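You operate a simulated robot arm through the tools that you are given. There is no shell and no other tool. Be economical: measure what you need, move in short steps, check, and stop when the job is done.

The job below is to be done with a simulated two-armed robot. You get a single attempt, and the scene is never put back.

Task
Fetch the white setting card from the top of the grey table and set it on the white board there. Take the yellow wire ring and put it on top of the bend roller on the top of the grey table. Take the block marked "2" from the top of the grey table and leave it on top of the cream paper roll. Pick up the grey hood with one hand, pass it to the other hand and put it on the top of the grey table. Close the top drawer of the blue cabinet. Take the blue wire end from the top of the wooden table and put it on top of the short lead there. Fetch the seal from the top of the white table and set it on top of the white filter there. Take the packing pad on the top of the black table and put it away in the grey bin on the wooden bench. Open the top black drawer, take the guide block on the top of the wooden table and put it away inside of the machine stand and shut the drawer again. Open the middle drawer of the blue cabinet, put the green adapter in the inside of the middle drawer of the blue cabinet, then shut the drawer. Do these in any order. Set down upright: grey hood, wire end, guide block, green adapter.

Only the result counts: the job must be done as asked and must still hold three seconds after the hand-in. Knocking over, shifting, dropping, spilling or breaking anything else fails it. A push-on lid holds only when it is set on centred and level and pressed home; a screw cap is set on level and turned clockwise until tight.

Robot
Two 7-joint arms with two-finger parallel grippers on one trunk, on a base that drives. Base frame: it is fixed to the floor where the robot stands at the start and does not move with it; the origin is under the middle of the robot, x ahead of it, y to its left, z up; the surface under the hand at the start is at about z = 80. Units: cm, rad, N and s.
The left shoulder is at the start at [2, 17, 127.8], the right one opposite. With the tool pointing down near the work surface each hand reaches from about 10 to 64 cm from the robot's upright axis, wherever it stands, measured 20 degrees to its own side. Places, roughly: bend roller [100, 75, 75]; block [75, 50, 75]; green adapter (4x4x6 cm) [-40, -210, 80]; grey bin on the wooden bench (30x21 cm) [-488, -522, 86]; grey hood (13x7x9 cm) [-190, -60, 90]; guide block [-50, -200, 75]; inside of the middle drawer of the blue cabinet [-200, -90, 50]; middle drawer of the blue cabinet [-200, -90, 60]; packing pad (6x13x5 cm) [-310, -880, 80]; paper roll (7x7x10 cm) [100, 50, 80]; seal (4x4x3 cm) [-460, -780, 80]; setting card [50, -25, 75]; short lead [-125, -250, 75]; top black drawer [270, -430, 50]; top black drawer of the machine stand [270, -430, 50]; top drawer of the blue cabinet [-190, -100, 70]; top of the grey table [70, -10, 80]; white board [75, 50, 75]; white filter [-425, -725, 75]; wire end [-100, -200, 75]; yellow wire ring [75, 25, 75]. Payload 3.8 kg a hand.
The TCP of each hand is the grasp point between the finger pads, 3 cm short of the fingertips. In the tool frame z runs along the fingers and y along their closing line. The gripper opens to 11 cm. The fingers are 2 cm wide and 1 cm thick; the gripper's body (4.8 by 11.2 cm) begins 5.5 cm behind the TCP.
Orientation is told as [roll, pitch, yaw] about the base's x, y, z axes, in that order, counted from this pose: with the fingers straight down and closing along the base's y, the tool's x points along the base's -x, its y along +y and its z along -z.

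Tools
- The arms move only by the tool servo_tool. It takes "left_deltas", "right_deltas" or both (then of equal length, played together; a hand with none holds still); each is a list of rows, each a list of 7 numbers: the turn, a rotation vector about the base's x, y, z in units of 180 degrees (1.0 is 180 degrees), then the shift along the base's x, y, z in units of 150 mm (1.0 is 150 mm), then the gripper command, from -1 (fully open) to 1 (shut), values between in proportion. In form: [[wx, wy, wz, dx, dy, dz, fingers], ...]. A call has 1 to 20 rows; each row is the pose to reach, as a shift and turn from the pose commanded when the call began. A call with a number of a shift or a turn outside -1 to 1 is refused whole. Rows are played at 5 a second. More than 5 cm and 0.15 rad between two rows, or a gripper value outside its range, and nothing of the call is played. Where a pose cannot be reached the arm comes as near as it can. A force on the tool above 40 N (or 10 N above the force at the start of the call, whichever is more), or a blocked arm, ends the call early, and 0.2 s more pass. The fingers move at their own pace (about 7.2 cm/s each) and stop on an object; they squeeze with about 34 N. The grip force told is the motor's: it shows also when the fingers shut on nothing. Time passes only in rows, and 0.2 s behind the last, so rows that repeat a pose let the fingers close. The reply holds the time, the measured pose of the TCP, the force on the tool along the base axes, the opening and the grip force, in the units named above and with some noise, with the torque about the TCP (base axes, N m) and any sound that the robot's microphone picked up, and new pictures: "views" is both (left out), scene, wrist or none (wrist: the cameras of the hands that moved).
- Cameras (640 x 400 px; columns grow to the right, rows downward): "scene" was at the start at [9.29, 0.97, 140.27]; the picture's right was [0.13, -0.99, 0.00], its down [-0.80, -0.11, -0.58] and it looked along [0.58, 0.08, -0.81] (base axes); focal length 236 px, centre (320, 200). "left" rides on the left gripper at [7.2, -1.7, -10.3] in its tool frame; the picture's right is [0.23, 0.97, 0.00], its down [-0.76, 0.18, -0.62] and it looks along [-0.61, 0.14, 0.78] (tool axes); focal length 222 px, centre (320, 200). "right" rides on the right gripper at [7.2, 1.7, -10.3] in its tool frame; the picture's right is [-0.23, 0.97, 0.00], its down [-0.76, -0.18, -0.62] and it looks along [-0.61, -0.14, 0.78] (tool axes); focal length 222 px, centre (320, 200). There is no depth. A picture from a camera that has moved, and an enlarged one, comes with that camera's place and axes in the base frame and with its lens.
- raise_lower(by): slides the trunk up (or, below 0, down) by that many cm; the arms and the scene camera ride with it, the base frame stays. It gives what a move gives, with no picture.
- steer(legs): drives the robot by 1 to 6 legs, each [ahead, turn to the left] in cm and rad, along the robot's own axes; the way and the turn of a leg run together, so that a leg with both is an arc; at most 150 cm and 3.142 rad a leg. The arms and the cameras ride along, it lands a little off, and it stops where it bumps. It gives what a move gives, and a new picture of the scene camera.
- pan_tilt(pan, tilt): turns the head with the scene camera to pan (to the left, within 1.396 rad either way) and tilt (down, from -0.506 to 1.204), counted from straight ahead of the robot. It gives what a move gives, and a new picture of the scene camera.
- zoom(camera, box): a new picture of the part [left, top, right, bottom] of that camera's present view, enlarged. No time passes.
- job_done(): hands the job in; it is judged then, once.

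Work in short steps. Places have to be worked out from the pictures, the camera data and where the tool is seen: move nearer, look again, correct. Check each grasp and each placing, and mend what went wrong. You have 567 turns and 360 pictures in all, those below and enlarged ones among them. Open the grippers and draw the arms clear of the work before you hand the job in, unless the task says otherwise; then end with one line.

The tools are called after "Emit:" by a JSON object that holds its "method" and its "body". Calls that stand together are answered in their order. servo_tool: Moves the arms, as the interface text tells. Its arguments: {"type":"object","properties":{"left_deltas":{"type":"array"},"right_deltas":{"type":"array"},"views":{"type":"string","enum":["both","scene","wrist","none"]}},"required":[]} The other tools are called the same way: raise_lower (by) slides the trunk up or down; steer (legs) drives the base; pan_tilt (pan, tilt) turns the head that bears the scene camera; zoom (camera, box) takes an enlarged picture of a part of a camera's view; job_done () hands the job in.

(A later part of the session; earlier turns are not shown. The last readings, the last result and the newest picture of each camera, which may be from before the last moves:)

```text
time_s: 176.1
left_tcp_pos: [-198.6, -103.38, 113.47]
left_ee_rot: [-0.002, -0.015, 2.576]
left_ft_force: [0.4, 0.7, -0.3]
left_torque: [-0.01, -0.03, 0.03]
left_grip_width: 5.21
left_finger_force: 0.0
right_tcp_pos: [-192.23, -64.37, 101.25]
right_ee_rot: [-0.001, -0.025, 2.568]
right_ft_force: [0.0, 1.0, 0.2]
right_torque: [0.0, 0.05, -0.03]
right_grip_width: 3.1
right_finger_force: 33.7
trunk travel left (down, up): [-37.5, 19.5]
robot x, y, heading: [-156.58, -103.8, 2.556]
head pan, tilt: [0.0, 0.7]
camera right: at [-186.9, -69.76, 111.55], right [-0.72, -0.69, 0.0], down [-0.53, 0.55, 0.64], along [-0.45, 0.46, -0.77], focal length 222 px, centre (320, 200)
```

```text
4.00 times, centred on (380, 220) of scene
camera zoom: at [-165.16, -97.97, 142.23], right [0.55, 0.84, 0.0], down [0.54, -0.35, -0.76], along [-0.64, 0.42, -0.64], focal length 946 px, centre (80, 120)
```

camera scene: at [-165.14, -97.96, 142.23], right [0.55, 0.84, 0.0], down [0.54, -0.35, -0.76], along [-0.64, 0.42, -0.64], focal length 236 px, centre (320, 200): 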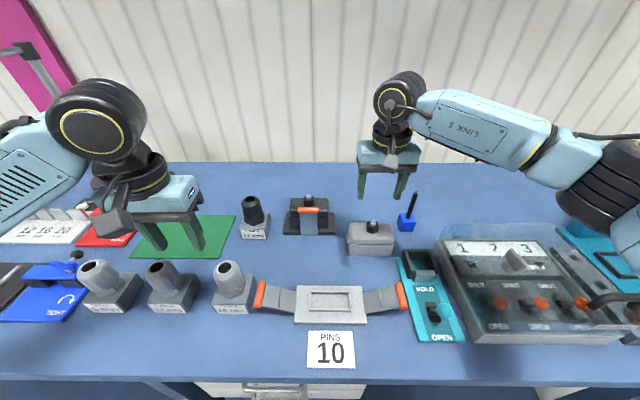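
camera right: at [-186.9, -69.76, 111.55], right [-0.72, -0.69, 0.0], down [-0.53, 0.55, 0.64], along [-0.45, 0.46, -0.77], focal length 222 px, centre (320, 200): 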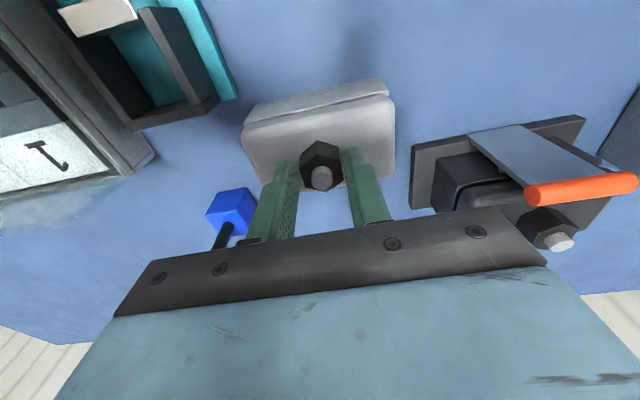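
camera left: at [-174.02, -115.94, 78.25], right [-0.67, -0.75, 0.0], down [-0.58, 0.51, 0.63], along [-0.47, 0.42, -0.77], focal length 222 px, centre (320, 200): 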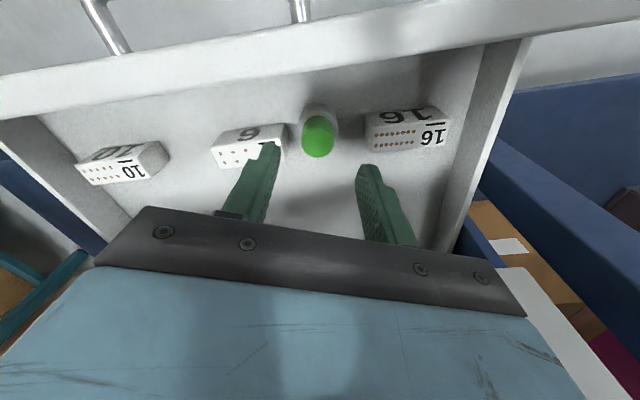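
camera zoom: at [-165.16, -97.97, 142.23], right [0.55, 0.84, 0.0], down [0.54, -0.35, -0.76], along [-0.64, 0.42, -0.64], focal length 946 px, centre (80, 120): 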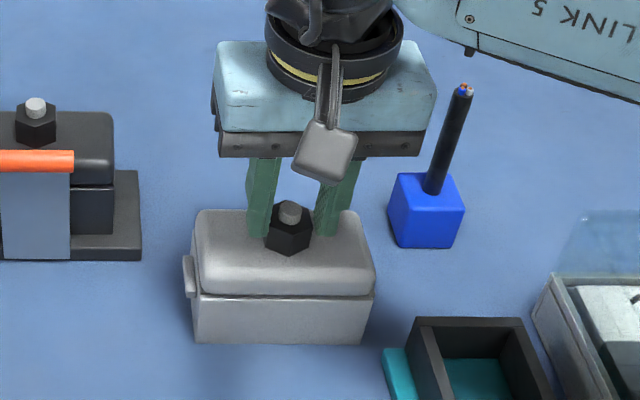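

Gripped the hex (3.1 cm). Lift slowly and check.

Emit:
{"method": "servo_tool", "body": {"right_deltas": [[0, 0.0, 0, 0, 0, 0.03, 1], [0, 0.0, 0, 0, 0, 0.08, 1], [0, 0, 0, 0, 0, 0.15, 1], [0, 0, 0, 0, 0, 0.22, 1]], "views": "wrist"}}

Emit:
{"method": "zoom", "body": {"camera": "scene", "box": [320, 150, 440, 270]}}

```text
time_s: 177.1
left_tcp_pos: [-198.68, -103.34, 113.47]
left_ee_rot: [0.0, -0.013, 2.577]
left_ft_force: [-1.1, -0.1, -0.4]
left_torque: [0.0, -0.01, 0.01]
left_grip_width: 5.22
left_finger_force: 0.0
right_tcp_pos: [-191.95, -64.35, 104.71]
right_ee_rot: [0.0, -0.023, 2.569]
right_ft_force: [0.5, -0.7, -1.3]
right_torque: [-0.04, 0.01, -0.01]
right_grip_width: 3.12
right_finger_force: 34.0
trunk travel left (down, up): [-37.5, 19.5]
robot x, y, heading: [-156.61, -103.8, 2.558]
head pan, tilt: [0.0, 0.7]
camera right: at [-186.74, -69.75, 114.93], right [-0.72, -0.69, 0.0], down [-0.53, 0.55, 0.64], along [-0.45, 0.46, -0.77], focal length 222 px, centre (320, 200)
```

right: 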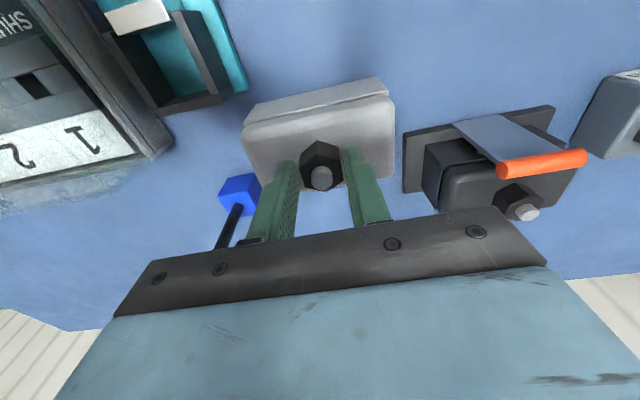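

```text
3.33 times, centred on (380, 210) of scene
camera zoom: at [-165.17, -97.97, 142.23], right [0.55, 0.84, 0.0], down [0.54, -0.35, -0.76], along [-0.64, 0.42, -0.64], focal length 788 px, centre (120, 167)
```

zoom: 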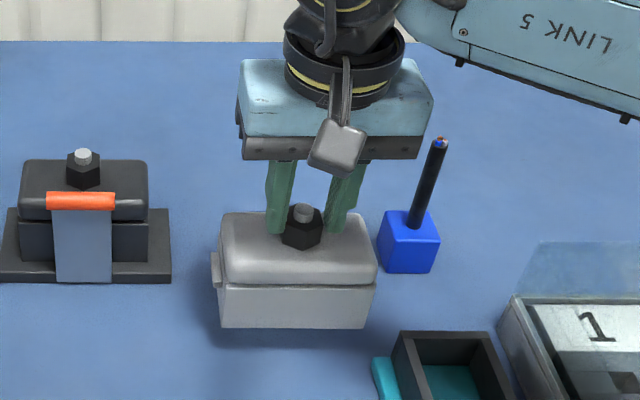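

Hood is lifted, level and light. Raise it clear and pull in, then back away from the bench.

Emit:
{"method": "servo_tool", "body": {"right_deltas": [[0, 0, 0, 0, 0, 0.25, 1], [0, 0, 0, 0, 0, 0.5, 1], [0, 0, 0, 0, 0, 0.8, 1], [0, 0, 0, 0.2, -0.13, 0.9, 1], [0, 0, 0, 0.45, -0.29, 0.9, 1], [0, 0, 0, 0.7, -0.45, 0.9, 1]], "views": "none"}}

Emit:
{"method": "steer", "body": {"legs": [[-40, 0]]}}

```text
time_s: 178.5
left_tcp_pos: [-198.44, -103.39, 113.53]
left_ee_rot: [-0.002, -0.013, 2.577]
left_ft_force: [0.4, 0.0, -0.5]
left_torque: [-0.02, 0.02, 0.02]
left_grip_width: 5.23
left_finger_force: 0.0
right_tcp_pos: [-181.68, -71.19, 118.29]
right_ee_rot: [0.001, -0.024, 2.567]
right_ft_force: [-0.1, -0.1, -2.9]
right_torque: [-0.03, -0.02, -0.01]
right_grip_width: 3.08
right_finger_force: 34.0
trunk travel left (down, up): [-37.5, 19.5]
robot x, y, heading: [-156.63, -103.99, 2.562]
head pan, tilt: [0.0, 0.7]
```

```text
time_s: 181.0
left_tcp_pos: [-165.69, -125.28, 113.45]
left_ee_rot: [0.0, -0.013, 2.579]
left_ft_force: [0.3, -0.4, 0.1]
left_torque: [0.01, 0.02, 0.0]
left_grip_width: 5.23
left_finger_force: 0.0
right_tcp_pos: [-148.75, -92.95, 118.27]
right_ee_rot: [0.0, -0.024, 2.571]
right_ft_force: [0.2, 0.1, -2.4]
right_torque: [0.01, -0.04, 0.01]
right_grip_width: 3.13
right_finger_force: 34.3
trunk travel left (down, up): [-37.5, 19.5]
robot x, y, heading: [-123.25, -125.41, 2.566]
head pan, tilt: [0.0, 0.7]
camera scene: at [-132.08, -119.72, 142.23], right [0.55, 0.84, 0.0], down [0.54, -0.35, -0.77], along [-0.64, 0.42, -0.64], focal length 236 px, centre (320, 200)
```

scene: 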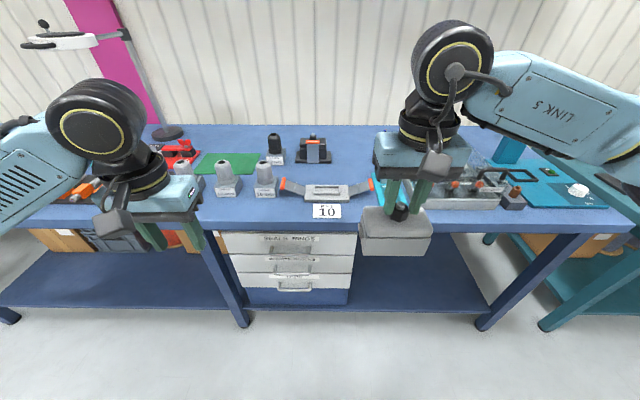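

Handover set-up: I rotate the hood −90° with the right hand near the centre, while the left hand pitches forward-down 55° and opens.

Emit:
{"method": "servo_tool", "body": {"right_deltas": [[0, 0, -0.0417, -0.036, -0.046, 0, 1], [0, 0, -0.0833, -0.072, -0.091, 0, 1], [0, 0, -0.125, -0.108, -0.137, 0, 1], [0, 0, -0.1667, -0.144, -0.182, 0, 1], [0, 0, -0.2083, -0.18, -0.228, 0, 1], [0, 0, -0.25, -0.217, -0.274, 0, 1], [0, 0, -0.2917, -0.253, -0.319, 0, 1], [0, 0, -0.3333, -0.289, -0.365, 0, 1], [0, 0, -0.375, -0.325, -0.41, 0, 1], [0, 0, -0.4167, -0.361, -0.456, 0, 1], [0, 0, -0.4583, -0.397, -0.501, 0, 1], [0, 0, -0.5, -0.433, -0.547, 0, 1]], "left_deltas": [[0.0208, 0.032, 0, 0, 0, 0, -0.7], [0.0416, 0.0641, 0, 0, 0, 0, -0.7], [0.0623, 0.0961, 0, 0, 0, 0, -0.7], [0.0831, 0.1282, 0, 0, 0, 0, -0.7], [0.1039, 0.1602, 0, 0, 0, 0, -0.7], [0.1247, 0.1923, 0, 0, 0, 0, -0.7], [0.1454, 0.2243, 0, 0, 0, 0, -0.7], [0.1662, 0.2564, 0, 0, 0, 0, -0.7], [0.1662, 0.2564, 0, 0, 0, 0, -0.7], [0.1662, 0.2564, 0, 0, 0, 0, -0.7], [0.1662, 0.2564, 0, 0, 0, 0, -0.7], [0.1662, 0.2564, 0, 0, 0, 0, -0.7]]}}

```text
time_s: 183.6
left_tcp_pos: [-171.04, -121.34, 112.83]
left_ee_rot: [-0.022, -0.974, 2.592]
left_ft_force: [0.0, -0.9, 1.3]
left_torque: [-0.01, -0.01, -0.01]
left_grip_width: 9.35
left_finger_force: 0.1
left hand out of reach, approached as far as the arm can: row 5, 6, 7, 8, 9, 10, 11, 12
right_tcp_pos: [-155.33, -101.16, 118.09]
right_ee_rot: [-0.001, -0.024, 0.997]
right_ft_force: [-0.9, 0.6, -2.9]
right_torque: [-0.01, 0.02, 0.03]
right_grip_width: 3.11
right_finger_force: 34.2
trunk travel left (down, up): [-37.5, 19.5]
robot x, y, heading: [-122.89, -125.16, 2.562]
head pan, tilt: [0.0, 0.7]
camera scene: at [-132.15, -119.72, 142.23], right [0.55, 0.84, 0.0], down [0.54, -0.35, -0.76], along [-0.64, 0.42, -0.64], focal length 236 px, centre (320, 200)
camera right: at [-160.9, -106.46, 128.41], right [-0.69, 0.72, 0.0], down [0.55, 0.53, 0.64], along [0.46, 0.45, -0.77], focal length 222 px, centre (320, 200)
camera left: at [-159.41, -126.74, 112.76], right [-0.42, -0.89, -0.2], down [-0.03, -0.21, 0.98], along [-0.91, 0.41, 0.06], focal length 222 px, centre (320, 200)
```

scene: 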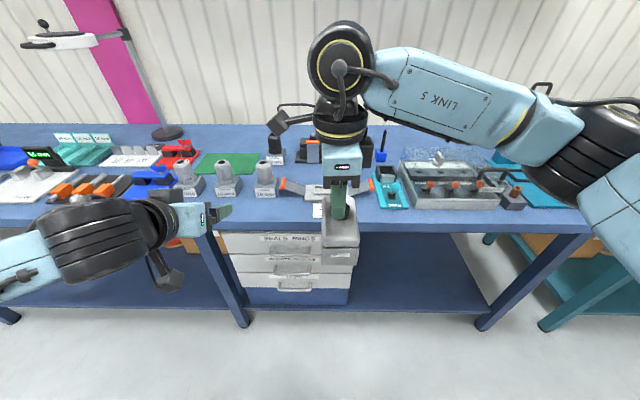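
right: 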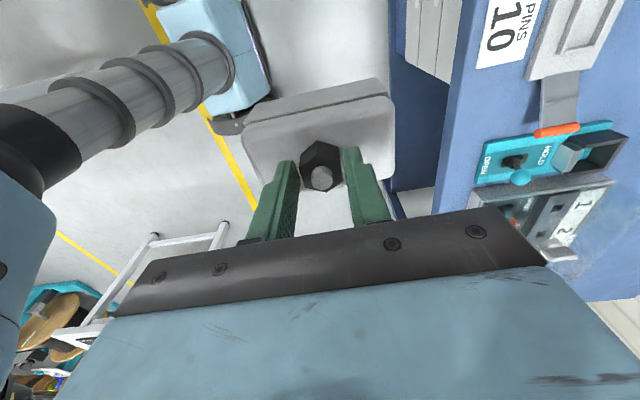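
left: 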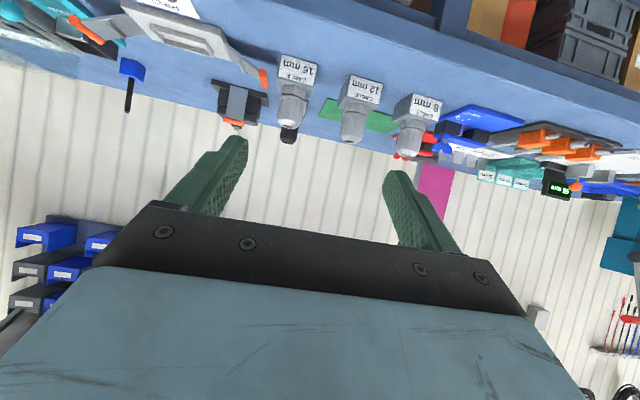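

Both in pose. The left wrist is too close to the shoulder at this height, so I lower both hands ~15 cm first.

Emit:
{"method": "servo_tool", "body": {"right_deltas": [[0, 0, 0, 0, 0, -0.25, 1], [0, 0, 0, 0, 0, -0.5, 1], [0, 0, 0, 0, 0, -0.75, 1], [0, 0, 0, 0, 0, -1, 1]], "left_deltas": [[0, 0, 0, 0, 0, -0.25, -0.7], [0, 0, 0, 0.1, -0.07, -0.5, -0.7], [0, 0, 0, 0.25, -0.16, -0.75, -0.7], [0, 0, 0, 0.42, -0.27, -1, -0.7]], "views": "none"}}

```text
time_s: 184.6
left_tcp_pos: [-164.8, -125.31, 97.46]
left_ee_rot: [-0.022, -0.977, 2.59]
left_ft_force: [0.1, -0.3, 0.4]
left_torque: [0.01, 0.03, 0.03]
left_grip_width: 9.35
left_finger_force: 0.1
right_tcp_pos: [-155.23, -101.23, 103.37]
right_ee_rot: [0.0, -0.025, 1.0]
right_ft_force: [-0.3, -0.6, -2.4]
right_torque: [0.01, 0.02, 0.03]
right_grip_width: 3.09
right_finger_force: 33.9
trunk travel left (down, up): [-37.5, 19.5]
robot x, y, heading: [-123.6, -125.49, 2.56]
head pan, tilt: [0.0, 0.7]
```

Left hand moves back/up, then laterally toward the hood's near end.

Emit:
{"method": "servo_tool", "body": {"left_deltas": [[0, 0, 0, 0.22, -0.15, 0.15, -0.7], [0, 0, 0, 0.45, -0.29, 0.35, -0.7], [0, 0, 0, 0.62, -0.03, 0.4, -0.7], [0, 0, 0, 0.79, 0.23, 0.4, -0.7], [0, 0, 0, 0.95, 0.49, 0.4, -0.7]], "views": "none"}}

Emit:
{"method": "servo_tool", "body": {"left_deltas": [[0, 0, 0, 0.1, 0.15, 0, -0.7], [0, 0, 0, 0.2, 0.3, 0, -0.7]], "views": "both"}}

```text
refused: row 2 steps farther than a row can; nothing moved
```

```text
time_s: 185.2
left_tcp_pos: [-161.86, -120.84, 97.78]
left_ee_rot: [-0.023, -0.974, 2.59]
left_ft_force: [-0.4, -0.7, -0.1]
left_torque: [-0.04, -0.02, 0.0]
left_grip_width: 9.39
left_finger_force: 0.1
right_tcp_pos: [-155.26, -101.06, 103.3]
right_ee_rot: [-0.002, -0.023, 0.999]
right_ft_force: [0.8, 0.1, -2.1]
right_torque: [-0.03, 0.03, 0.05]
right_grip_width: 3.11
right_finger_force: 34.2
trunk travel left (down, up): [-37.5, 19.5]
robot x, y, heading: [-123.1, -125.51, 2.561]
head pan, tilt: [0.0, 0.7]
camera scene: at [-132.11, -119.63, 142.23], right [0.55, 0.84, 0.0], down [0.54, -0.35, -0.76], along [-0.64, 0.42, -0.64], focal length 236 px, centre (320, 200)
camera left: at [-150.2, -126.06, 97.65], right [-0.42, -0.89, -0.2], down [-0.03, -0.21, 0.98], along [-0.91, 0.41, 0.06], focal length 222 px, centre (320, 200)
```

scene: 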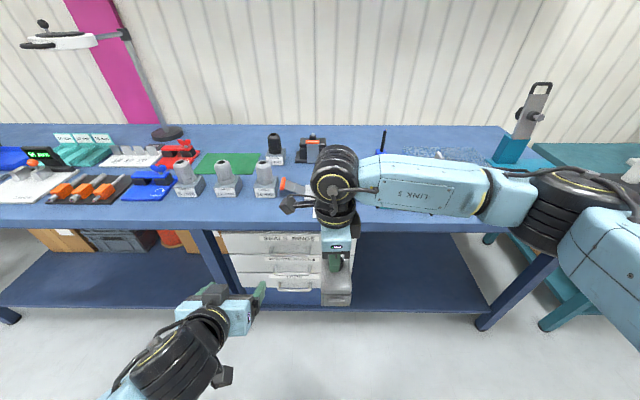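
left: 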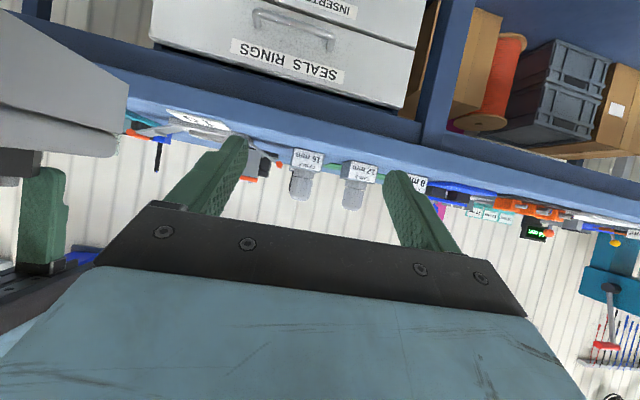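

Now back and up with the left hand (smaller steps).

Emit:
{"method": "servo_tool", "body": {"left_deltas": [[0, 0, 0, 0.16, -0.1, 0.13, -0.7], [0, 0, 0, 0.32, -0.2, 0.27, -0.7], [0, 0, 0, 0.474, -0.31, 0.4, -0.7], [0, 0, 0, 0.63, -0.07, 0.4, -0.7], [0, 0, 0, 0.79, 0.17, 0.4, -0.7], [0, 0, 0, 0.95, 0.42, 0.4, -0.7]], "views": "none"}}

```text
time_s: 186.6
left_tcp_pos: [-156.1, -119.22, 103.19]
left_ee_rot: [0.086, -1.021, 2.722]
left_ft_force: [-0.5, 0.0, 1.1]
left_torque: [0.05, 0.01, 0.0]
left_grip_width: 9.35
left_finger_force: 0.1
left hand out of reach, approached as far as the arm can: row 1, 2, 3, 4, 5
right_tcp_pos: [-155.23, -101.22, 103.17]
right_ee_rot: [-0.002, -0.025, 1.0]
right_ft_force: [0.7, 0.6, -2.4]
right_torque: [-0.01, 0.01, -0.01]
right_grip_width: 3.06
right_finger_force: 34.0
trunk travel left (down, up): [-37.5, 19.5]
robot x, y, heading: [-123.14, -125.54, 2.562]
head pan, tilt: [0.0, 0.7]
stopped in row 6 (left hand): the arm was blocked; the commanded pose is now the measured one
```

The left arm folds too much there. I use a milder pitch (35°) and shift the handover point further forward: left hand out to the side, right hand forward 6 cm.

Emit:
{"method": "servo_tool", "body": {"left_deltas": [[-0.012, -0.031, -0.017, -0.14, -0.01, 0.05, -0.7], [-0.024, -0.063, -0.035, -0.29, -0.02, 0.1, -0.7], [-0.036, -0.094, -0.052, -0.43, -0.03, 0.15, -0.7], [-0.0473, -0.1253, -0.0697, -0.573, -0.04, 0.2, -0.7]], "right_deltas": [[0, 0, 0, -0.08, 0.055, 0, 1], [0, 0, 0, -0.17, 0.11, 0, 1], [0, 0, 0, -0.25, 0.165, 0, 1], [0, 0, 0, -0.335, 0.219, 0, 1]], "views": "scene"}}

```text
time_s: 187.6
left_tcp_pos: [-164.7, -119.51, 106.31]
left_ee_rot: [0.003, -0.602, 2.56]
left_ft_force: [0.6, 0.7, 0.4]
left_torque: [-0.06, -0.03, 0.0]
left_grip_width: 9.36
left_finger_force: 0.0
left hand out of reach, approached as far as the arm can: row 1, 2
right_tcp_pos: [-160.42, -97.64, 103.26]
right_ee_rot: [-0.001, -0.021, 1.0]
right_ft_force: [0.3, 0.2, -1.8]
right_torque: [-0.06, 0.08, 0.0]
right_grip_width: 3.08
right_finger_force: 34.4
trunk travel left (down, up): [-37.5, 19.5]
robot x, y, heading: [-123.17, -125.15, 2.567]
head pan, tilt: [0.0, 0.7]
camera scene: at [-131.98, -119.39, 142.22], right [0.55, 0.84, 0.0], down [0.54, -0.35, -0.76], along [-0.64, 0.42, -0.64], focal length 236 px, centre (320, 200)
```

scene: 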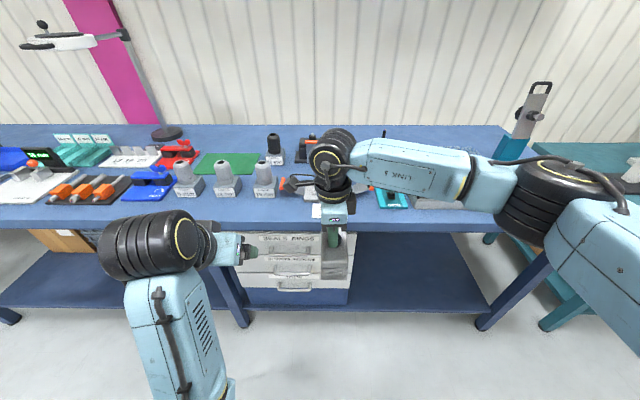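

Now the left hand goes laterally in front of the hood's near end.

Emit:
{"method": "servo_tool", "body": {"left_deltas": [[0, 0, 0, 0.17, 0.22, -0.02, -0.7], [0, 0, 0, 0.33, 0.47, -0.02, -0.7], [0, 0, 0, 0.49, 0.72, -0.02, -0.7], [0, 0, 0, 0.65, 0.97, -0.02, -0.7]], "views": "both"}}

```text
time_s: 188.6
left_tcp_pos: [-156.18, -106.39, 104.63]
left_ee_rot: [0.065, -0.602, 2.54]
left_ft_force: [0.0, 0.4, 0.0]
left_torque: [0.02, 0.02, -0.01]
left_grip_width: 9.33
left_finger_force: 0.0
right_tcp_pos: [-160.44, -97.89, 103.26]
right_ee_rot: [-0.002, -0.022, 1.001]
right_ft_force: [0.2, -0.7, -1.6]
right_torque: [0.01, 0.02, -0.02]
right_grip_width: 3.12
right_finger_force: 34.0
trunk travel left (down, up): [-37.5, 19.5]
robot x, y, heading: [-123.33, -126.01, 2.562]
head pan, tilt: [0.0, 0.7]
camera scene: at [-132.12, -119.65, 142.22], right [0.55, 0.84, 0.0], down [0.54, -0.35, -0.76], along [-0.64, 0.42, -0.64], focal length 236 px, centre (320, 200)
camera left: at [-144.98, -110.94, 109.09], right [-0.37, -0.93, -0.08], down [-0.3, 0.04, 0.95], along [-0.88, 0.37, -0.29], focal length 222 px, centre (320, 200)
```

scene: 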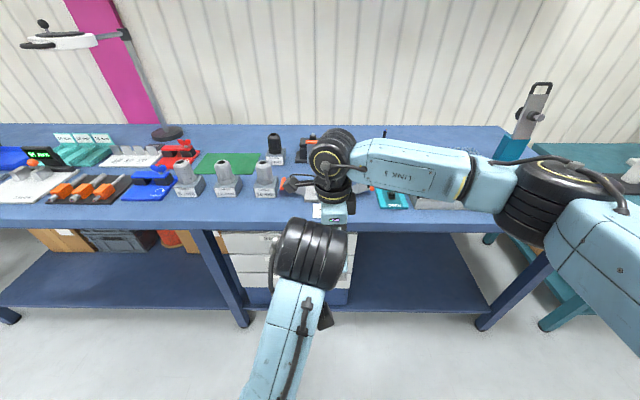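
left: 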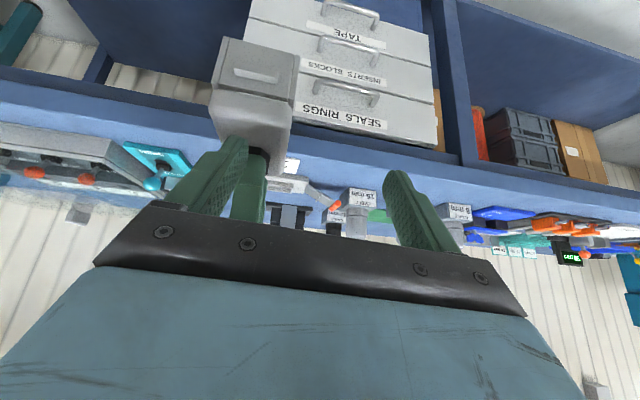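

The hood is slightly right of the left hand's opening; I shift the right hand 4.8 cm to the left.

Emit:
{"method": "servo_tool", "body": {"right_deltas": [[0, 0, 0, -0.09, -0.134, 0, 1], [0, 0, 0, -0.175, -0.268, 0, 1], [0, 0, 0, -0.175, -0.268, 0, 1]], "views": "none"}}

Emit:
{"method": "servo_tool", "body": {"left_deltas": [[0, 0, 0, 0, 0, 0, -0.7]], "views": "wrist"}}

```text
time_s: 189.4
left_tcp_pos: [-156.04, -106.18, 104.72]
left_ee_rot: [0.067, -0.602, 2.535]
left_ft_force: [-0.3, 0.0, 0.7]
left_torque: [0.01, -0.01, 0.02]
left_grip_width: 9.32
left_finger_force: 0.0
right_tcp_pos: [-163.0, -101.87, 103.42]
right_ee_rot: [-0.002, -0.023, 1.002]
right_ft_force: [0.4, 0.6, -3.0]
right_torque: [-0.05, -0.02, -0.03]
right_grip_width: 3.1
right_finger_force: 33.7
trunk travel left (down, up): [-37.5, 19.5]
robot x, y, heading: [-122.68, -125.46, 2.559]
head pan, tilt: [0.0, 0.7]
```

```text
time_s: 189.8
left_tcp_pos: [-155.9, -106.23, 104.67]
left_ee_rot: [0.067, -0.603, 2.533]
left_ft_force: [0.4, -0.1, 0.3]
left_torque: [0.0, 0.0, 0.01]
left_grip_width: 9.35
left_finger_force: 0.1
right_tcp_pos: [-163.04, -101.88, 103.28]
right_ee_rot: [0.0, -0.023, 0.999]
right_ft_force: [0.4, -0.8, -2.6]
right_torque: [-0.01, 0.01, 0.04]
right_grip_width: 3.08
right_finger_force: 34.2
trunk travel left (down, up): [-37.5, 19.5]
robot x, y, heading: [-123.21, -125.58, 2.556]
head pan, tilt: [0.0, 0.7]
camera left: at [-144.9, -110.98, 109.11], right [-0.37, -0.93, -0.08], down [-0.3, 0.04, 0.95], along [-0.88, 0.38, -0.29], focal length 222 px, centre (320, 200)
```

left: 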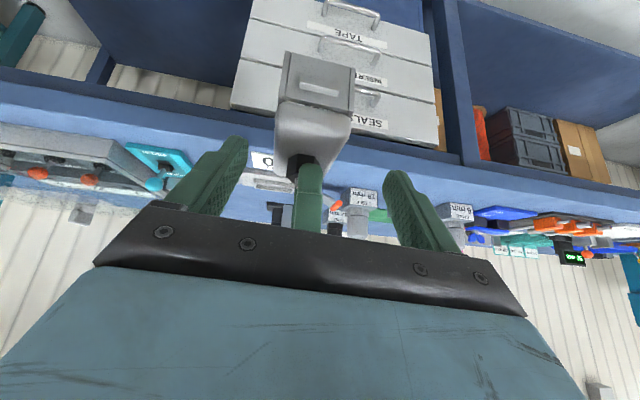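

The hood is centred between the left fingers. I advance the left hand onto the hood body.

Emit:
{"method": "servo_tool", "body": {"left_deltas": [[0, 0, 0, -0.08, 0.053, -0.17, -0.7], [0, 0, 0, -0.16, 0.105, -0.34, -0.7], [0, 0, 0, -0.24, 0.158, -0.513, -0.7]], "views": "both"}}

```text
time_s: 190.6
left_tcp_pos: [-159.13, -103.42, 97.87]
left_ee_rot: [0.024, -0.608, 2.554]
left_ft_force: [-0.5, 0.7, -0.3]
left_torque: [0.0, -0.01, 0.05]
left_grip_width: 9.34
left_finger_force: 0.1
right_tcp_pos: [-162.93, -101.89, 103.31]
right_ee_rot: [-0.003, -0.022, 1.0]
right_ft_force: [0.0, -1.0, -2.4]
right_torque: [-0.05, 0.0, 0.03]
right_grip_width: 3.1
right_finger_force: 34.4
trunk travel left (down, up): [-37.5, 19.5]
robot x, y, heading: [-123.06, -125.5, 2.561]
head pan, tilt: [0.0, 0.7]
camera scene: at [-132.16, -119.68, 142.22], right [0.55, 0.84, 0.0], down [0.54, -0.35, -0.76], along [-0.64, 0.42, -0.64], focal length 236 px, centre (320, 200)
camera left: at [-148.05, -108.26, 102.29], right [-0.37, -0.92, -0.11], down [-0.31, 0.01, 0.95], along [-0.87, 0.39, -0.29], focal length 222 px, centre (320, 200)
```

scene: 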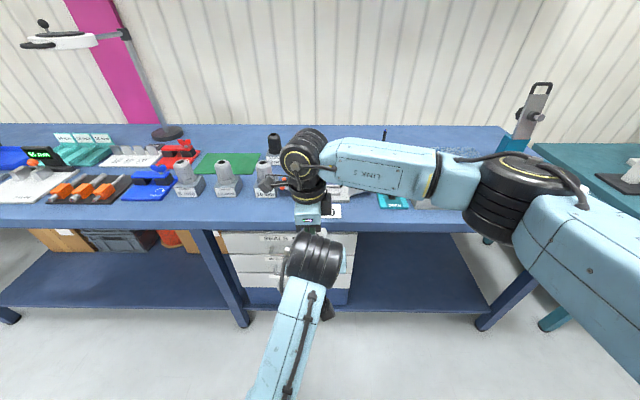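
left: 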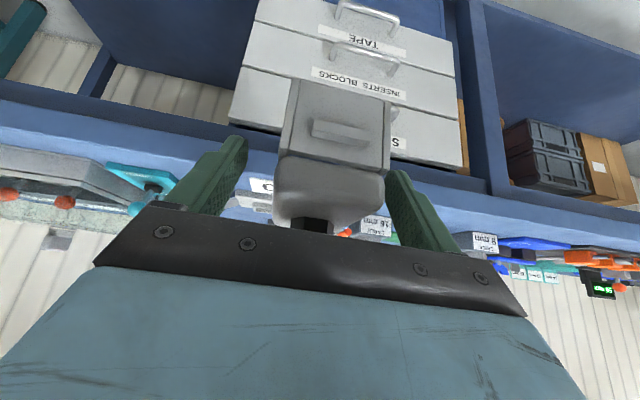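

Fingers straddle the body. Small lateral centring, then close the left hand.

Emit:
{"method": "servo_tool", "body": {"left_deltas": [[0, 0, 0, -0.015, -0.037, 0, -0.7], [0, 0, 0, -0.015, -0.037, 0, 0], [0, 0, 0, -0.015, -0.037, 0, 1], [0, 0, 0, -0.015, -0.037, 0, 1], [0, 0, 0, -0.015, -0.037, 0, 1]], "views": "wrist"}}

```text
time_s: 191.8
left_tcp_pos: [-159.16, -103.85, 98.02]
left_ee_rot: [0.02, -0.606, 2.555]
left_ft_force: [-4.0, -0.2, 2.8]
left_torque: [0.52, -0.13, -0.21]
left_grip_width: 6.25
left_finger_force: 33.9
right_tcp_pos: [-163.14, -101.88, 103.2]
right_ee_rot: [0.0, -0.023, 1.001]
right_ft_force: [3.7, -0.1, -4.1]
right_torque: [-0.4, 0.01, 0.3]
right_grip_width: 3.09
right_finger_force: 33.9
trunk travel left (down, up): [-37.5, 19.5]
robot x, y, heading: [-123.42, -125.62, 2.562]
head pan, tilt: [0.0, 0.7]
camera left: at [-148.12, -108.73, 102.36], right [-0.37, -0.92, -0.11], down [-0.32, 0.01, 0.95], along [-0.87, 0.39, -0.3], focal length 222 px, centre (320, 200)
```

left: 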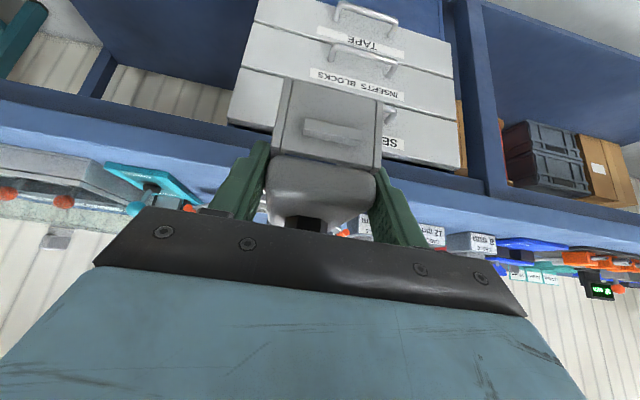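

Left hand grips the body at 6.25 cm. Now the right hand releases the knob and rises.

Emit:
{"method": "servo_tool", "body": {"right_deltas": [[0, 0, 0, 0, 0, 0, 0.6], [0, 0, 0, 0, 0, 0, 0.0], [0, 0, 0, 0, 0, 0, -0.2], [0, 0, 0, 0, 0, 0.1, -0.2], [0, 0, 0, 0, 0, 0.3, -0.2], [0, 0, 0, 0, 0, 0.6, -0.2], [0, 0, 0, 0, 0, 0.9, -0.2]], "views": "both"}}

```text
time_s: 193.4
left_tcp_pos: [-158.96, -103.87, 97.76]
left_ee_rot: [0.018, -0.602, 2.555]
left_ft_force: [0.1, 0.2, 0.8]
left_torque: [-0.03, -0.08, 0.02]
left_grip_width: 6.18
left_finger_force: 33.8
right_tcp_pos: [-162.9, -102.14, 116.91]
right_ee_rot: [-0.001, -0.025, 1.003]
right_ft_force: [0.1, 0.1, -0.2]
right_torque: [-0.03, 0.01, -0.01]
right_grip_width: 6.59
right_finger_force: 0.0
trunk travel left (down, up): [-37.5, 19.5]
robot x, y, heading: [-123.26, -125.02, 2.562]
head pan, tilt: [0.0, 0.7]
camera scene: at [-132.12, -119.74, 142.23], right [0.55, 0.84, 0.0], down [0.54, -0.35, -0.77], along [-0.64, 0.42, -0.64], focal length 236 px, centre (320, 200)
camera right: at [-168.32, -107.42, 127.22], right [-0.7, 0.72, 0.0], down [0.55, 0.53, 0.64], along [0.46, 0.45, -0.77], focal length 222 px, centre (320, 200)
```

scene: 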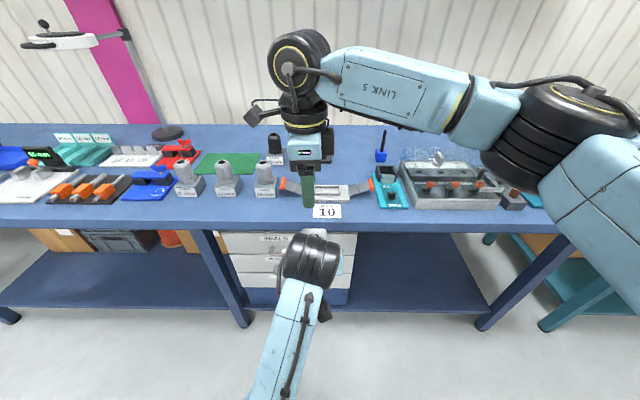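
right: 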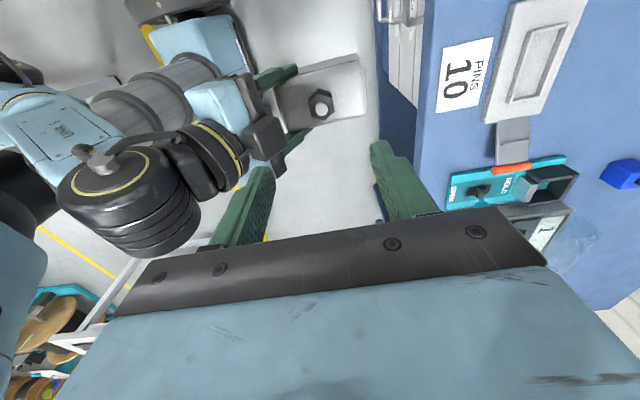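

Handover succeeded. I move the right hand away to the right and restore its yaw.

Emit:
{"method": "servo_tool", "body": {"right_deltas": [[0, 0, 0.0417, 0.05, 0.08, 0, -0.2], [0, 0, 0.0833, 0.1, 0.16, 0, -0.2], [0, 0, 0.125, 0.15, 0.24, 0, -0.2], [0, 0, 0.1667, 0.2, 0.32, 0, -0.2], [0, 0, 0.2083, 0.26, 0.4, 0, -0.2], [0, 0, 0.25, 0.32, 0.48, 0, -0.2], [0, 0, 0.2917, 0.38, 0.56, 0, -0.2], [0, 0, 0.3333, 0.43, 0.64, 0, -0.2], [0, 0, 0.375, 0.48, 0.72, 0, -0.2], [0, 0, 0.4167, 0.53, 0.8, 0, -0.2], [0, 0, 0.4583, 0.58, 0.88, 0, -0.2], [0, 0, 0.5, 0.58, 0.88, 0, -0.2]], "views": "none"}}

```text
time_s: 196.0
left_tcp_pos: [-159.16, -103.76, 97.91]
left_ee_rot: [0.019, -0.603, 2.554]
left_ft_force: [0.1, 0.3, -0.4]
left_torque: [0.0, -0.09, -0.04]
left_grip_width: 6.19
left_finger_force: 34.2
right_tcp_pos: [-154.41, -88.69, 116.72]
right_ee_rot: [-0.002, -0.024, 2.573]
right_ft_force: [0.6, -0.9, -0.5]
right_torque: [-0.01, 0.03, 0.01]
right_grip_width: 6.61
right_finger_force: 0.2
trunk travel left (down, up): [-37.5, 19.5]
robot x, y, heading: [-123.13, -125.61, 2.563]
head pan, tilt: [0.0, 0.7]
```

Raise the trunk 10 cm and drive to the grey table with the hood in the left hand.

Emit:
{"method": "raise_lower", "body": {"by": 10}}

Emit:
{"method": "steer", "body": {"legs": [[0, -1.725], [150, 0], [12, 0], [0, -1.36]]}}

```text
time_s: 197.3
left_tcp_pos: [-159.19, -103.71, 107.89]
left_ee_rot: [0.019, -0.604, 2.556]
left_ft_force: [0.2, 0.2, -1.9]
left_torque: [-0.04, -0.02, -0.03]
left_grip_width: 6.18
left_finger_force: 33.8
right_tcp_pos: [-154.32, -88.68, 126.71]
right_ee_rot: [0.001, -0.022, 2.57]
right_ft_force: [0.6, 0.3, 0.3]
right_torque: [0.01, -0.01, -0.02]
right_grip_width: 6.62
right_finger_force: 0.0
trunk travel left (down, up): [-47.5, 9.5]
robot x, y, heading: [-123.16, -125.49, 2.565]
head pan, tilt: [0.0, 0.7]
```

```text
time_s: 213.3
left_tcp_pos: [27.78, -32.03, 107.77]
left_ee_rot: [0.02, -0.604, -0.616]
left_ft_force: [0.1, 0.1, -2.2]
left_torque: [0.06, 0.07, 0.01]
left_grip_width: 6.19
left_finger_force: 34.2
right_tcp_pos: [22.6, -47.05, 126.88]
right_ee_rot: [-0.001, -0.023, -0.597]
right_ft_force: [0.2, 0.4, 0.2]
right_torque: [0.0, 0.0, 0.0]
right_grip_width: 6.58
right_finger_force: 0.0
trunk travel left (down, up): [-47.5, 9.5]
robot x, y, heading: [-7.76, -9.81, -0.608]
head pan, tilt: [0.0, 0.7]
camera scene: at [1.24, -15.48, 152.23], right [-0.57, -0.82, 0.0], down [-0.53, 0.37, -0.76], along [0.63, -0.44, -0.64], focal length 236 px, centre (320, 200)
```

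scene: 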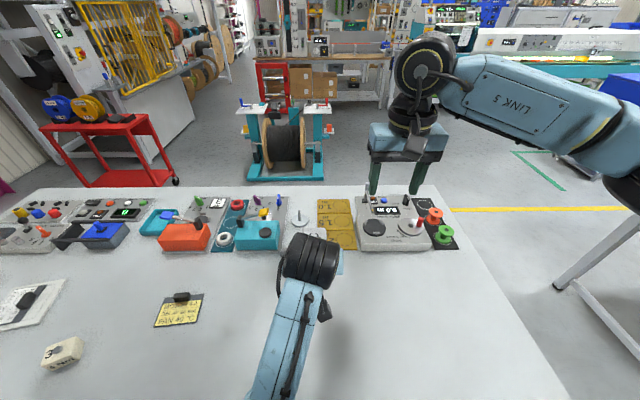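

The table area beneath the hood is clear. I lower the trunk 10 cm, then lower the left hand.

Emit:
{"method": "raise_lower", "body": {"by": -10}}

Emit:
{"method": "servo_tool", "body": {"left_deltas": [[0, 0, 0, 0, 0, -0.25, 1], [0, 0, 0, 0, 0, -0.5, 1], [0, 0, 0, 0, 0, -0.7, 1]], "views": "both"}}

```text
time_s: 214.6
left_tcp_pos: [27.71, -32.11, 97.86]
left_ee_rot: [0.022, -0.605, -0.617]
left_ft_force: [-0.3, -0.3, -2.2]
left_torque: [0.05, 0.04, 0.0]
left_grip_width: 6.18
left_finger_force: 34.1
right_tcp_pos: [22.67, -47.16, 116.75]
right_ee_rot: [0.0, -0.025, -0.598]
right_ft_force: [-0.6, -0.5, 0.1]
right_torque: [-0.02, -0.01, -0.02]
right_grip_width: 6.62
right_finger_force: 0.0
trunk travel left (down, up): [-37.5, 19.5]
robot x, y, heading: [-7.41, -9.52, -0.609]
head pan, tilt: [0.0, 0.7]
```

```text
time_s: 215.4
left_tcp_pos: [28.06, -32.27, 87.31]
left_ee_rot: [0.019, -0.604, -0.616]
left_ft_force: [-0.4, 0.0, -3.0]
left_torque: [0.07, 0.06, 0.0]
left_grip_width: 6.2
left_finger_force: 33.7
right_tcp_pos: [22.61, -47.04, 116.69]
right_ee_rot: [0.0, -0.023, -0.6]
right_ft_force: [-0.1, 0.3, 0.6]
right_torque: [0.01, 0.01, 0.0]
right_grip_width: 6.59
right_finger_force: 0.0
trunk travel left (down, up): [-37.5, 19.5]
robot x, y, heading: [-7.55, -9.56, -0.609]
head pan, tilt: [0.0, 0.7]
camera scene: at [1.26, -15.47, 142.23], right [-0.57, -0.82, 0.0], down [-0.53, 0.37, -0.76], along [0.63, -0.44, -0.64], focal length 236 px, centre (320, 200)
camera left: at [17.38, -26.93, 91.81], right [0.4, 0.91, -0.11], down [0.32, -0.02, 0.95], along [0.86, -0.42, -0.3], focal length 222 px, centre (320, 200)
```

scene: 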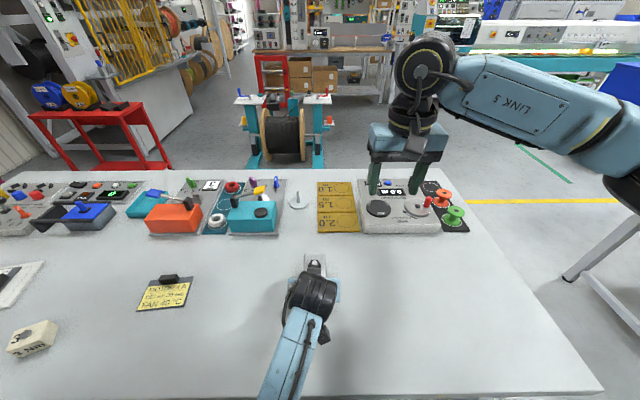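
left: 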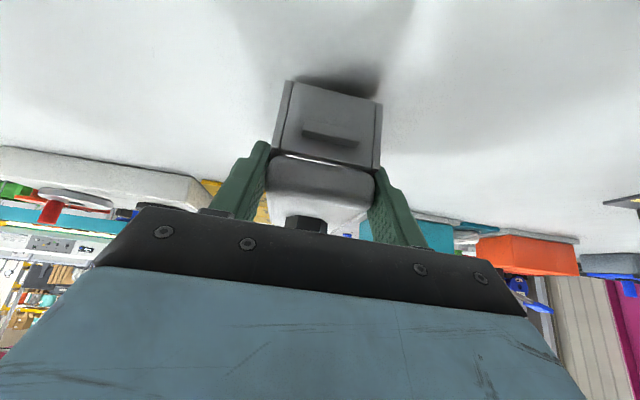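

Lower slowly to contact.

Emit:
{"method": "servo_tool", "body": {"left_deltas": [[0, 0, 0, 0, 0, -0.06, 1], [0, 0, 0, 0, 0, -0.11, 1], [0, 0, 0, 0, 0, -0.15, 1], [0, 0, 0, 0, 0, -0.17, 1]], "views": "wrist"}}

```text
time_s: 216.4
left_tcp_pos: [28.21, -32.47, 85.61]
left_ee_rot: [0.013, -0.623, -0.607]
left_ft_force: [-2.9, 2.6, 9.8]
left_torque: [0.01, 0.54, -0.12]
left_grip_width: 6.17
left_finger_force: 34.5
right_tcp_pos: [22.62, -47.22, 116.74]
right_ee_rot: [-0.001, -0.024, -0.599]
right_ft_force: [-0.3, -0.6, -0.5]
right_torque: [0.03, 0.02, 0.02]
right_grip_width: 6.62
right_finger_force: 0.0
trunk travel left (down, up): [-37.5, 19.5]
robot x, y, heading: [-7.36, -9.14, -0.605]
head pan, tilt: [0.0, 0.7]
stopped in row 4 (left hand): the force on the tool passed its limit at 42 N (the readings are from after the stop); the commanded pose is now the measured one
camera left: at [17.46, -27.11, 89.85], right [0.4, 0.91, -0.12], down [0.31, -0.01, 0.95], along [0.86, -0.42, -0.28], focal length 222 px, centre (320, 200)
```

left: 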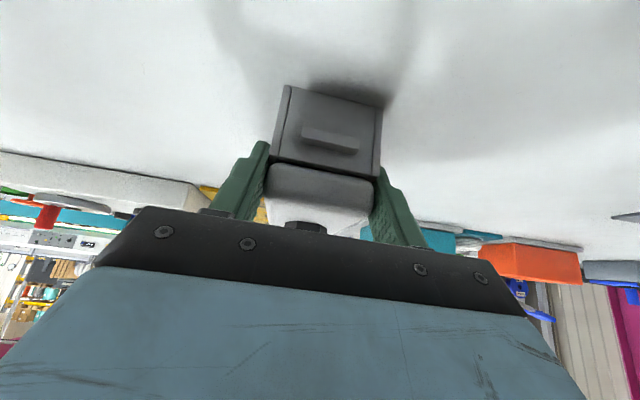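

Contact made. Open the left hand and retreat along the tool axis.

Emit:
{"method": "servo_tool", "body": {"left_deltas": [[0, 0, 0, 0, 0, 0, 0.3], [0, 0, 0, 0, 0, 0, -0.2], [0, 0, 0, 0, 0, 0, -0.6], [0, 0, 0, -0.06, 0.04, 0.1, -0.6], [0, 0, 0, -0.15, 0.1, 0.25, -0.6], [0, 0, 0, -0.25, 0.18, 0.45, -0.6], [0, 0, 0, -0.37, 0.26, 0.65, -0.6]], "views": "both"}}

```text
time_s: 218.2
left_tcp_pos: [26.0, -25.42, 93.67]
left_ee_rot: [0.174, -0.641, -0.698]
left_ft_force: [0.2, 0.8, -0.3]
left_torque: [-0.05, 0.0, 0.0]
left_grip_width: 8.8
left_finger_force: 0.1
right_tcp_pos: [22.64, -47.11, 116.73]
right_ee_rot: [0.0, -0.022, -0.599]
right_ft_force: [0.7, -0.4, 0.2]
right_torque: [0.02, 0.02, -0.02]
right_grip_width: 6.58
right_finger_force: 0.0
trunk travel left (down, up): [-37.5, 19.5]
robot x, y, heading: [-7.47, -9.43, -0.606]
head pan, tilt: [0.0, 0.7]
stopped in row 7 (left hand): the arm was blocked; the commanded pose is now the measured one
camera scene: at [1.31, -15.5, 142.22], right [-0.57, -0.82, 0.0], down [-0.53, 0.37, -0.76], along [0.63, -0.44, -0.64], focal length 236 px, centre (320, 200)
camera left: at [14.99, -20.52, 97.31], right [0.4, 0.92, 0.0], down [0.21, -0.09, 0.97], along [0.89, -0.39, -0.23], focal length 222 px, centre (320, 200)
```

scene: 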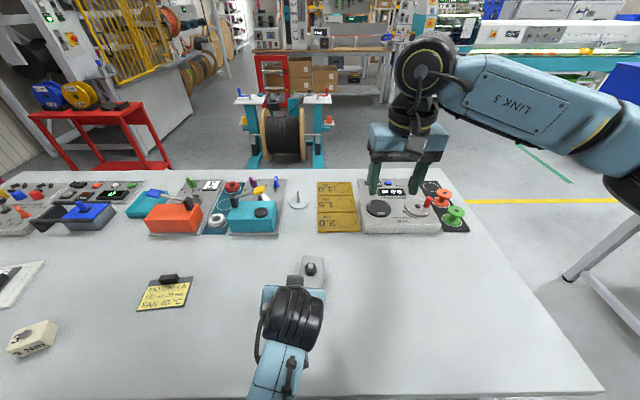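
left: 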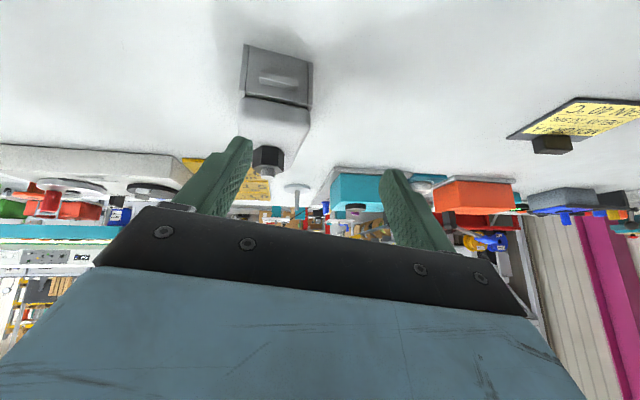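

The hood stands upright on the grey table. I lift the left hand away and restore it to tool-down.

Emit:
{"method": "servo_tool", "body": {"left_deltas": [[0, 0, 0, 0, 0.05, 0.2, -0.6], [0, 0, 0, 0.05, 0.15, 0.4, -0.6], [0, 0, 0, 0.15, 0.3, 0.6, -0.6], [0, 0, 0, 0.25, 0.4, 0.8, -0.6], [0, 0, 0, 0.35, 0.5, 1.0, -0.6]], "views": "none"}}

```text
time_s: 219.4
left_tcp_pos: [31.16, -17.45, 107.66]
left_ee_rot: [0.204, -0.626, -0.72]
left_ft_force: [-0.2, -0.6, 0.2]
left_torque: [0.02, 0.02, -0.03]
left_grip_width: 8.8
left_finger_force: 0.0
right_tcp_pos: [22.63, -47.09, 116.73]
right_ee_rot: [-0.003, -0.024, -0.6]
right_ft_force: [0.4, 0.3, -0.5]
right_torque: [0.0, 0.03, 0.02]
right_grip_width: 6.61
right_finger_force: 0.0
trunk travel left (down, up): [-37.5, 19.5]
robot x, y, heading: [-7.38, -9.74, -0.609]
head pan, tilt: [0.0, 0.7]
```

Emit:
{"method": "servo_tool", "body": {"left_deltas": [[0.0145, 0.0385, 0.003, 0.08, 0.11, 0, -0.2], [0.029, 0.0769, 0.006, 0.15, 0.22, 0, -0.2], [0.0436, 0.1154, 0.009, 0.23, 0.33, 0, -0.2], [0.0581, 0.1538, 0.012, 0.31, 0.44, 0, -0.2], [0.0726, 0.1923, 0.0146, 0.38, 0.55, 0.1, -0.2]], "views": "none"}}

```text
time_s: 220.6
left_tcp_pos: [47.92, -8.99, 97.84]
left_ee_rot: [0.021, -0.01, -0.565]
left_ft_force: [-0.3, -0.6, -0.5]
left_torque: [0.05, 0.02, -0.02]
left_grip_width: 6.6
left_finger_force: 0.0
left hand out of reach, approached as far as the arm can: row 1, 2, 3, 4, 5
right_tcp_pos: [22.75, -47.2, 116.66]
right_ee_rot: [0.0, -0.022, -0.599]
right_ft_force: [-0.1, -0.1, 0.1]
right_torque: [0.07, 0.01, -0.01]
right_grip_width: 6.57
right_finger_force: 0.1
trunk travel left (down, up): [-37.5, 19.5]
robot x, y, heading: [-7.39, -9.3, -0.609]
head pan, tilt: [0.0, 0.7]
```

Hand is level; raise the left hand, then drive to the aisle side of the wooden table facing the wire end.

Emit:
{"method": "servo_tool", "body": {"left_deltas": [[0, 0, 0, -0.1, 0.1, 0.25, -0.2], [0, 0, 0, -0.25, 0.2, 0.5, -0.2], [0, 0, 0, -0.4, 0.25, 0.75, -0.2], [0, 0, 0, -0.5, 0.25, 0.95, -0.2]], "views": "scene"}}

Emit:
{"method": "steer", "body": {"legs": [[0, -1.585], [150, 0], [24, 0], [0, 1.57]]}}

```text
time_s: 221.6
left_tcp_pos: [48.95, -1.75, 110.47]
left_ee_rot: [-0.018, -0.016, -0.59]
left_ft_force: [-0.5, 0.9, 0.6]
left_torque: [0.01, 0.01, 0.01]
left_grip_width: 6.59
left_finger_force: 0.1
left hand out of reach, approached as far as the arm can: row 1, 2, 3, 4
right_tcp_pos: [22.71, -47.13, 116.73]
right_ee_rot: [0.001, -0.023, -0.598]
right_ft_force: [-0.4, 0.0, -0.5]
right_torque: [0.0, 0.01, 0.01]
right_grip_width: 6.61
right_finger_force: 0.0
trunk travel left (down, up): [-37.5, 19.5]
robot x, y, heading: [-7.32, -9.12, -0.604]
head pan, tilt: [0.0, 0.7]
camera scene: at [1.21, -15.49, 142.22], right [-0.57, -0.82, 0.0], down [-0.53, 0.37, -0.76], along [0.63, -0.44, -0.64], focal length 236 px, centre (320, 200)
```

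scene: 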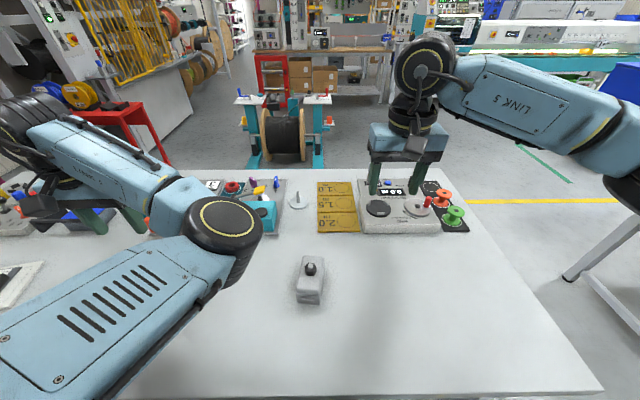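

```text
time_s: 238.0
left_tcp_pos: [-52.58, -145.91, 110.5]
left_ee_rot: [-0.014, -0.018, -0.646]
left_ft_force: [-0.3, 0.2, 0.2]
left_torque: [-0.03, -0.01, -0.01]
left_grip_width: 6.62
left_finger_force: 0.1
right_tcp_pos: [-81.47, -189.53, 116.64]
right_ee_rot: [-0.002, -0.026, -0.655]
right_ft_force: [0.1, -0.1, -0.1]
right_torque: [-0.01, 0.02, -0.02]
right_grip_width: 6.61
right_finger_force: 0.1
trunk travel left (down, up): [-37.5, 19.5]
robot x, y, heading: [-109.32, -149.89, -0.663]
head pan, tilt: [0.0, 0.7]
camera scene: at [-101.05, -156.76, 142.23], right [-0.62, -0.79, 0.0], down [-0.51, 0.4, -0.76], along [0.6, -0.47, -0.64], focal length 236 px, centre (320, 200)
```

scene: 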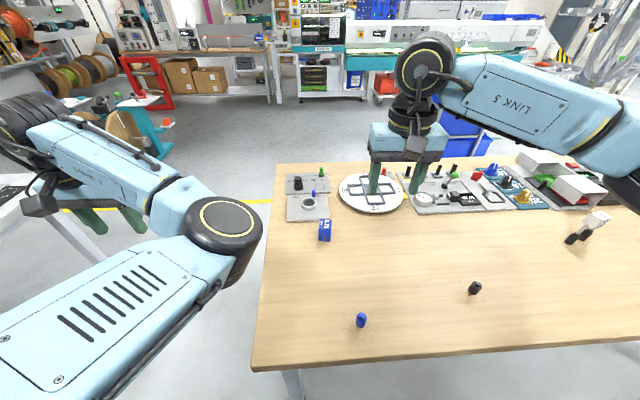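

Good. Zoom on the wire end and on the candidates for the short lead.

Emit:
{"method": "zoom", "body": {"camera": "scene", "box": [330, 270, 500, 350]}}

Emit:
{"method": "zoom", "body": {"camera": "scene", "box": [500, 180, 640, 270]}}

```text
3.76 times, centred on (415, 310) of scene
camera zoom: at [-101.05, -156.76, 142.23], right [-0.62, -0.79, 0.0], down [-0.51, 0.4, -0.76], along [0.6, -0.47, -0.64], focal length 890 px, centre (-38, -214)
```

zoom: 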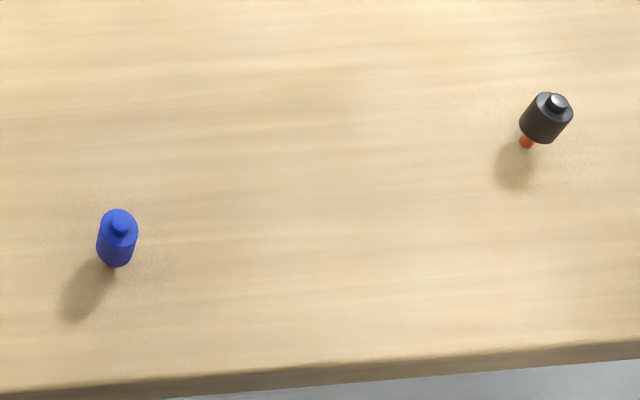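

```text
4.44 times, centred on (570, 225) of scene
camera zoom: at [-101.05, -156.76, 142.23], right [-0.62, -0.79, 0.0], down [-0.51, 0.4, -0.76], along [0.6, -0.47, -0.64], focal length 1051 px, centre (-791, 89)
```

zoom: 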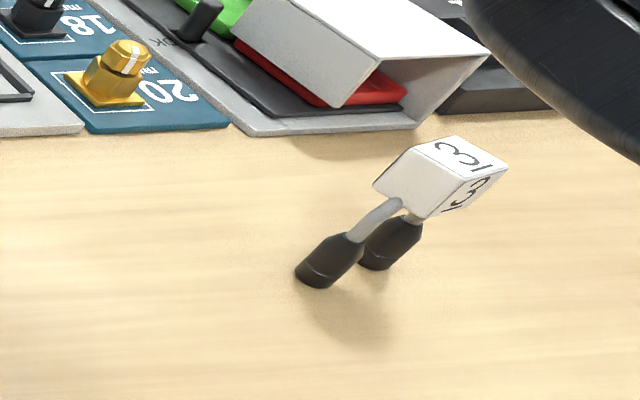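

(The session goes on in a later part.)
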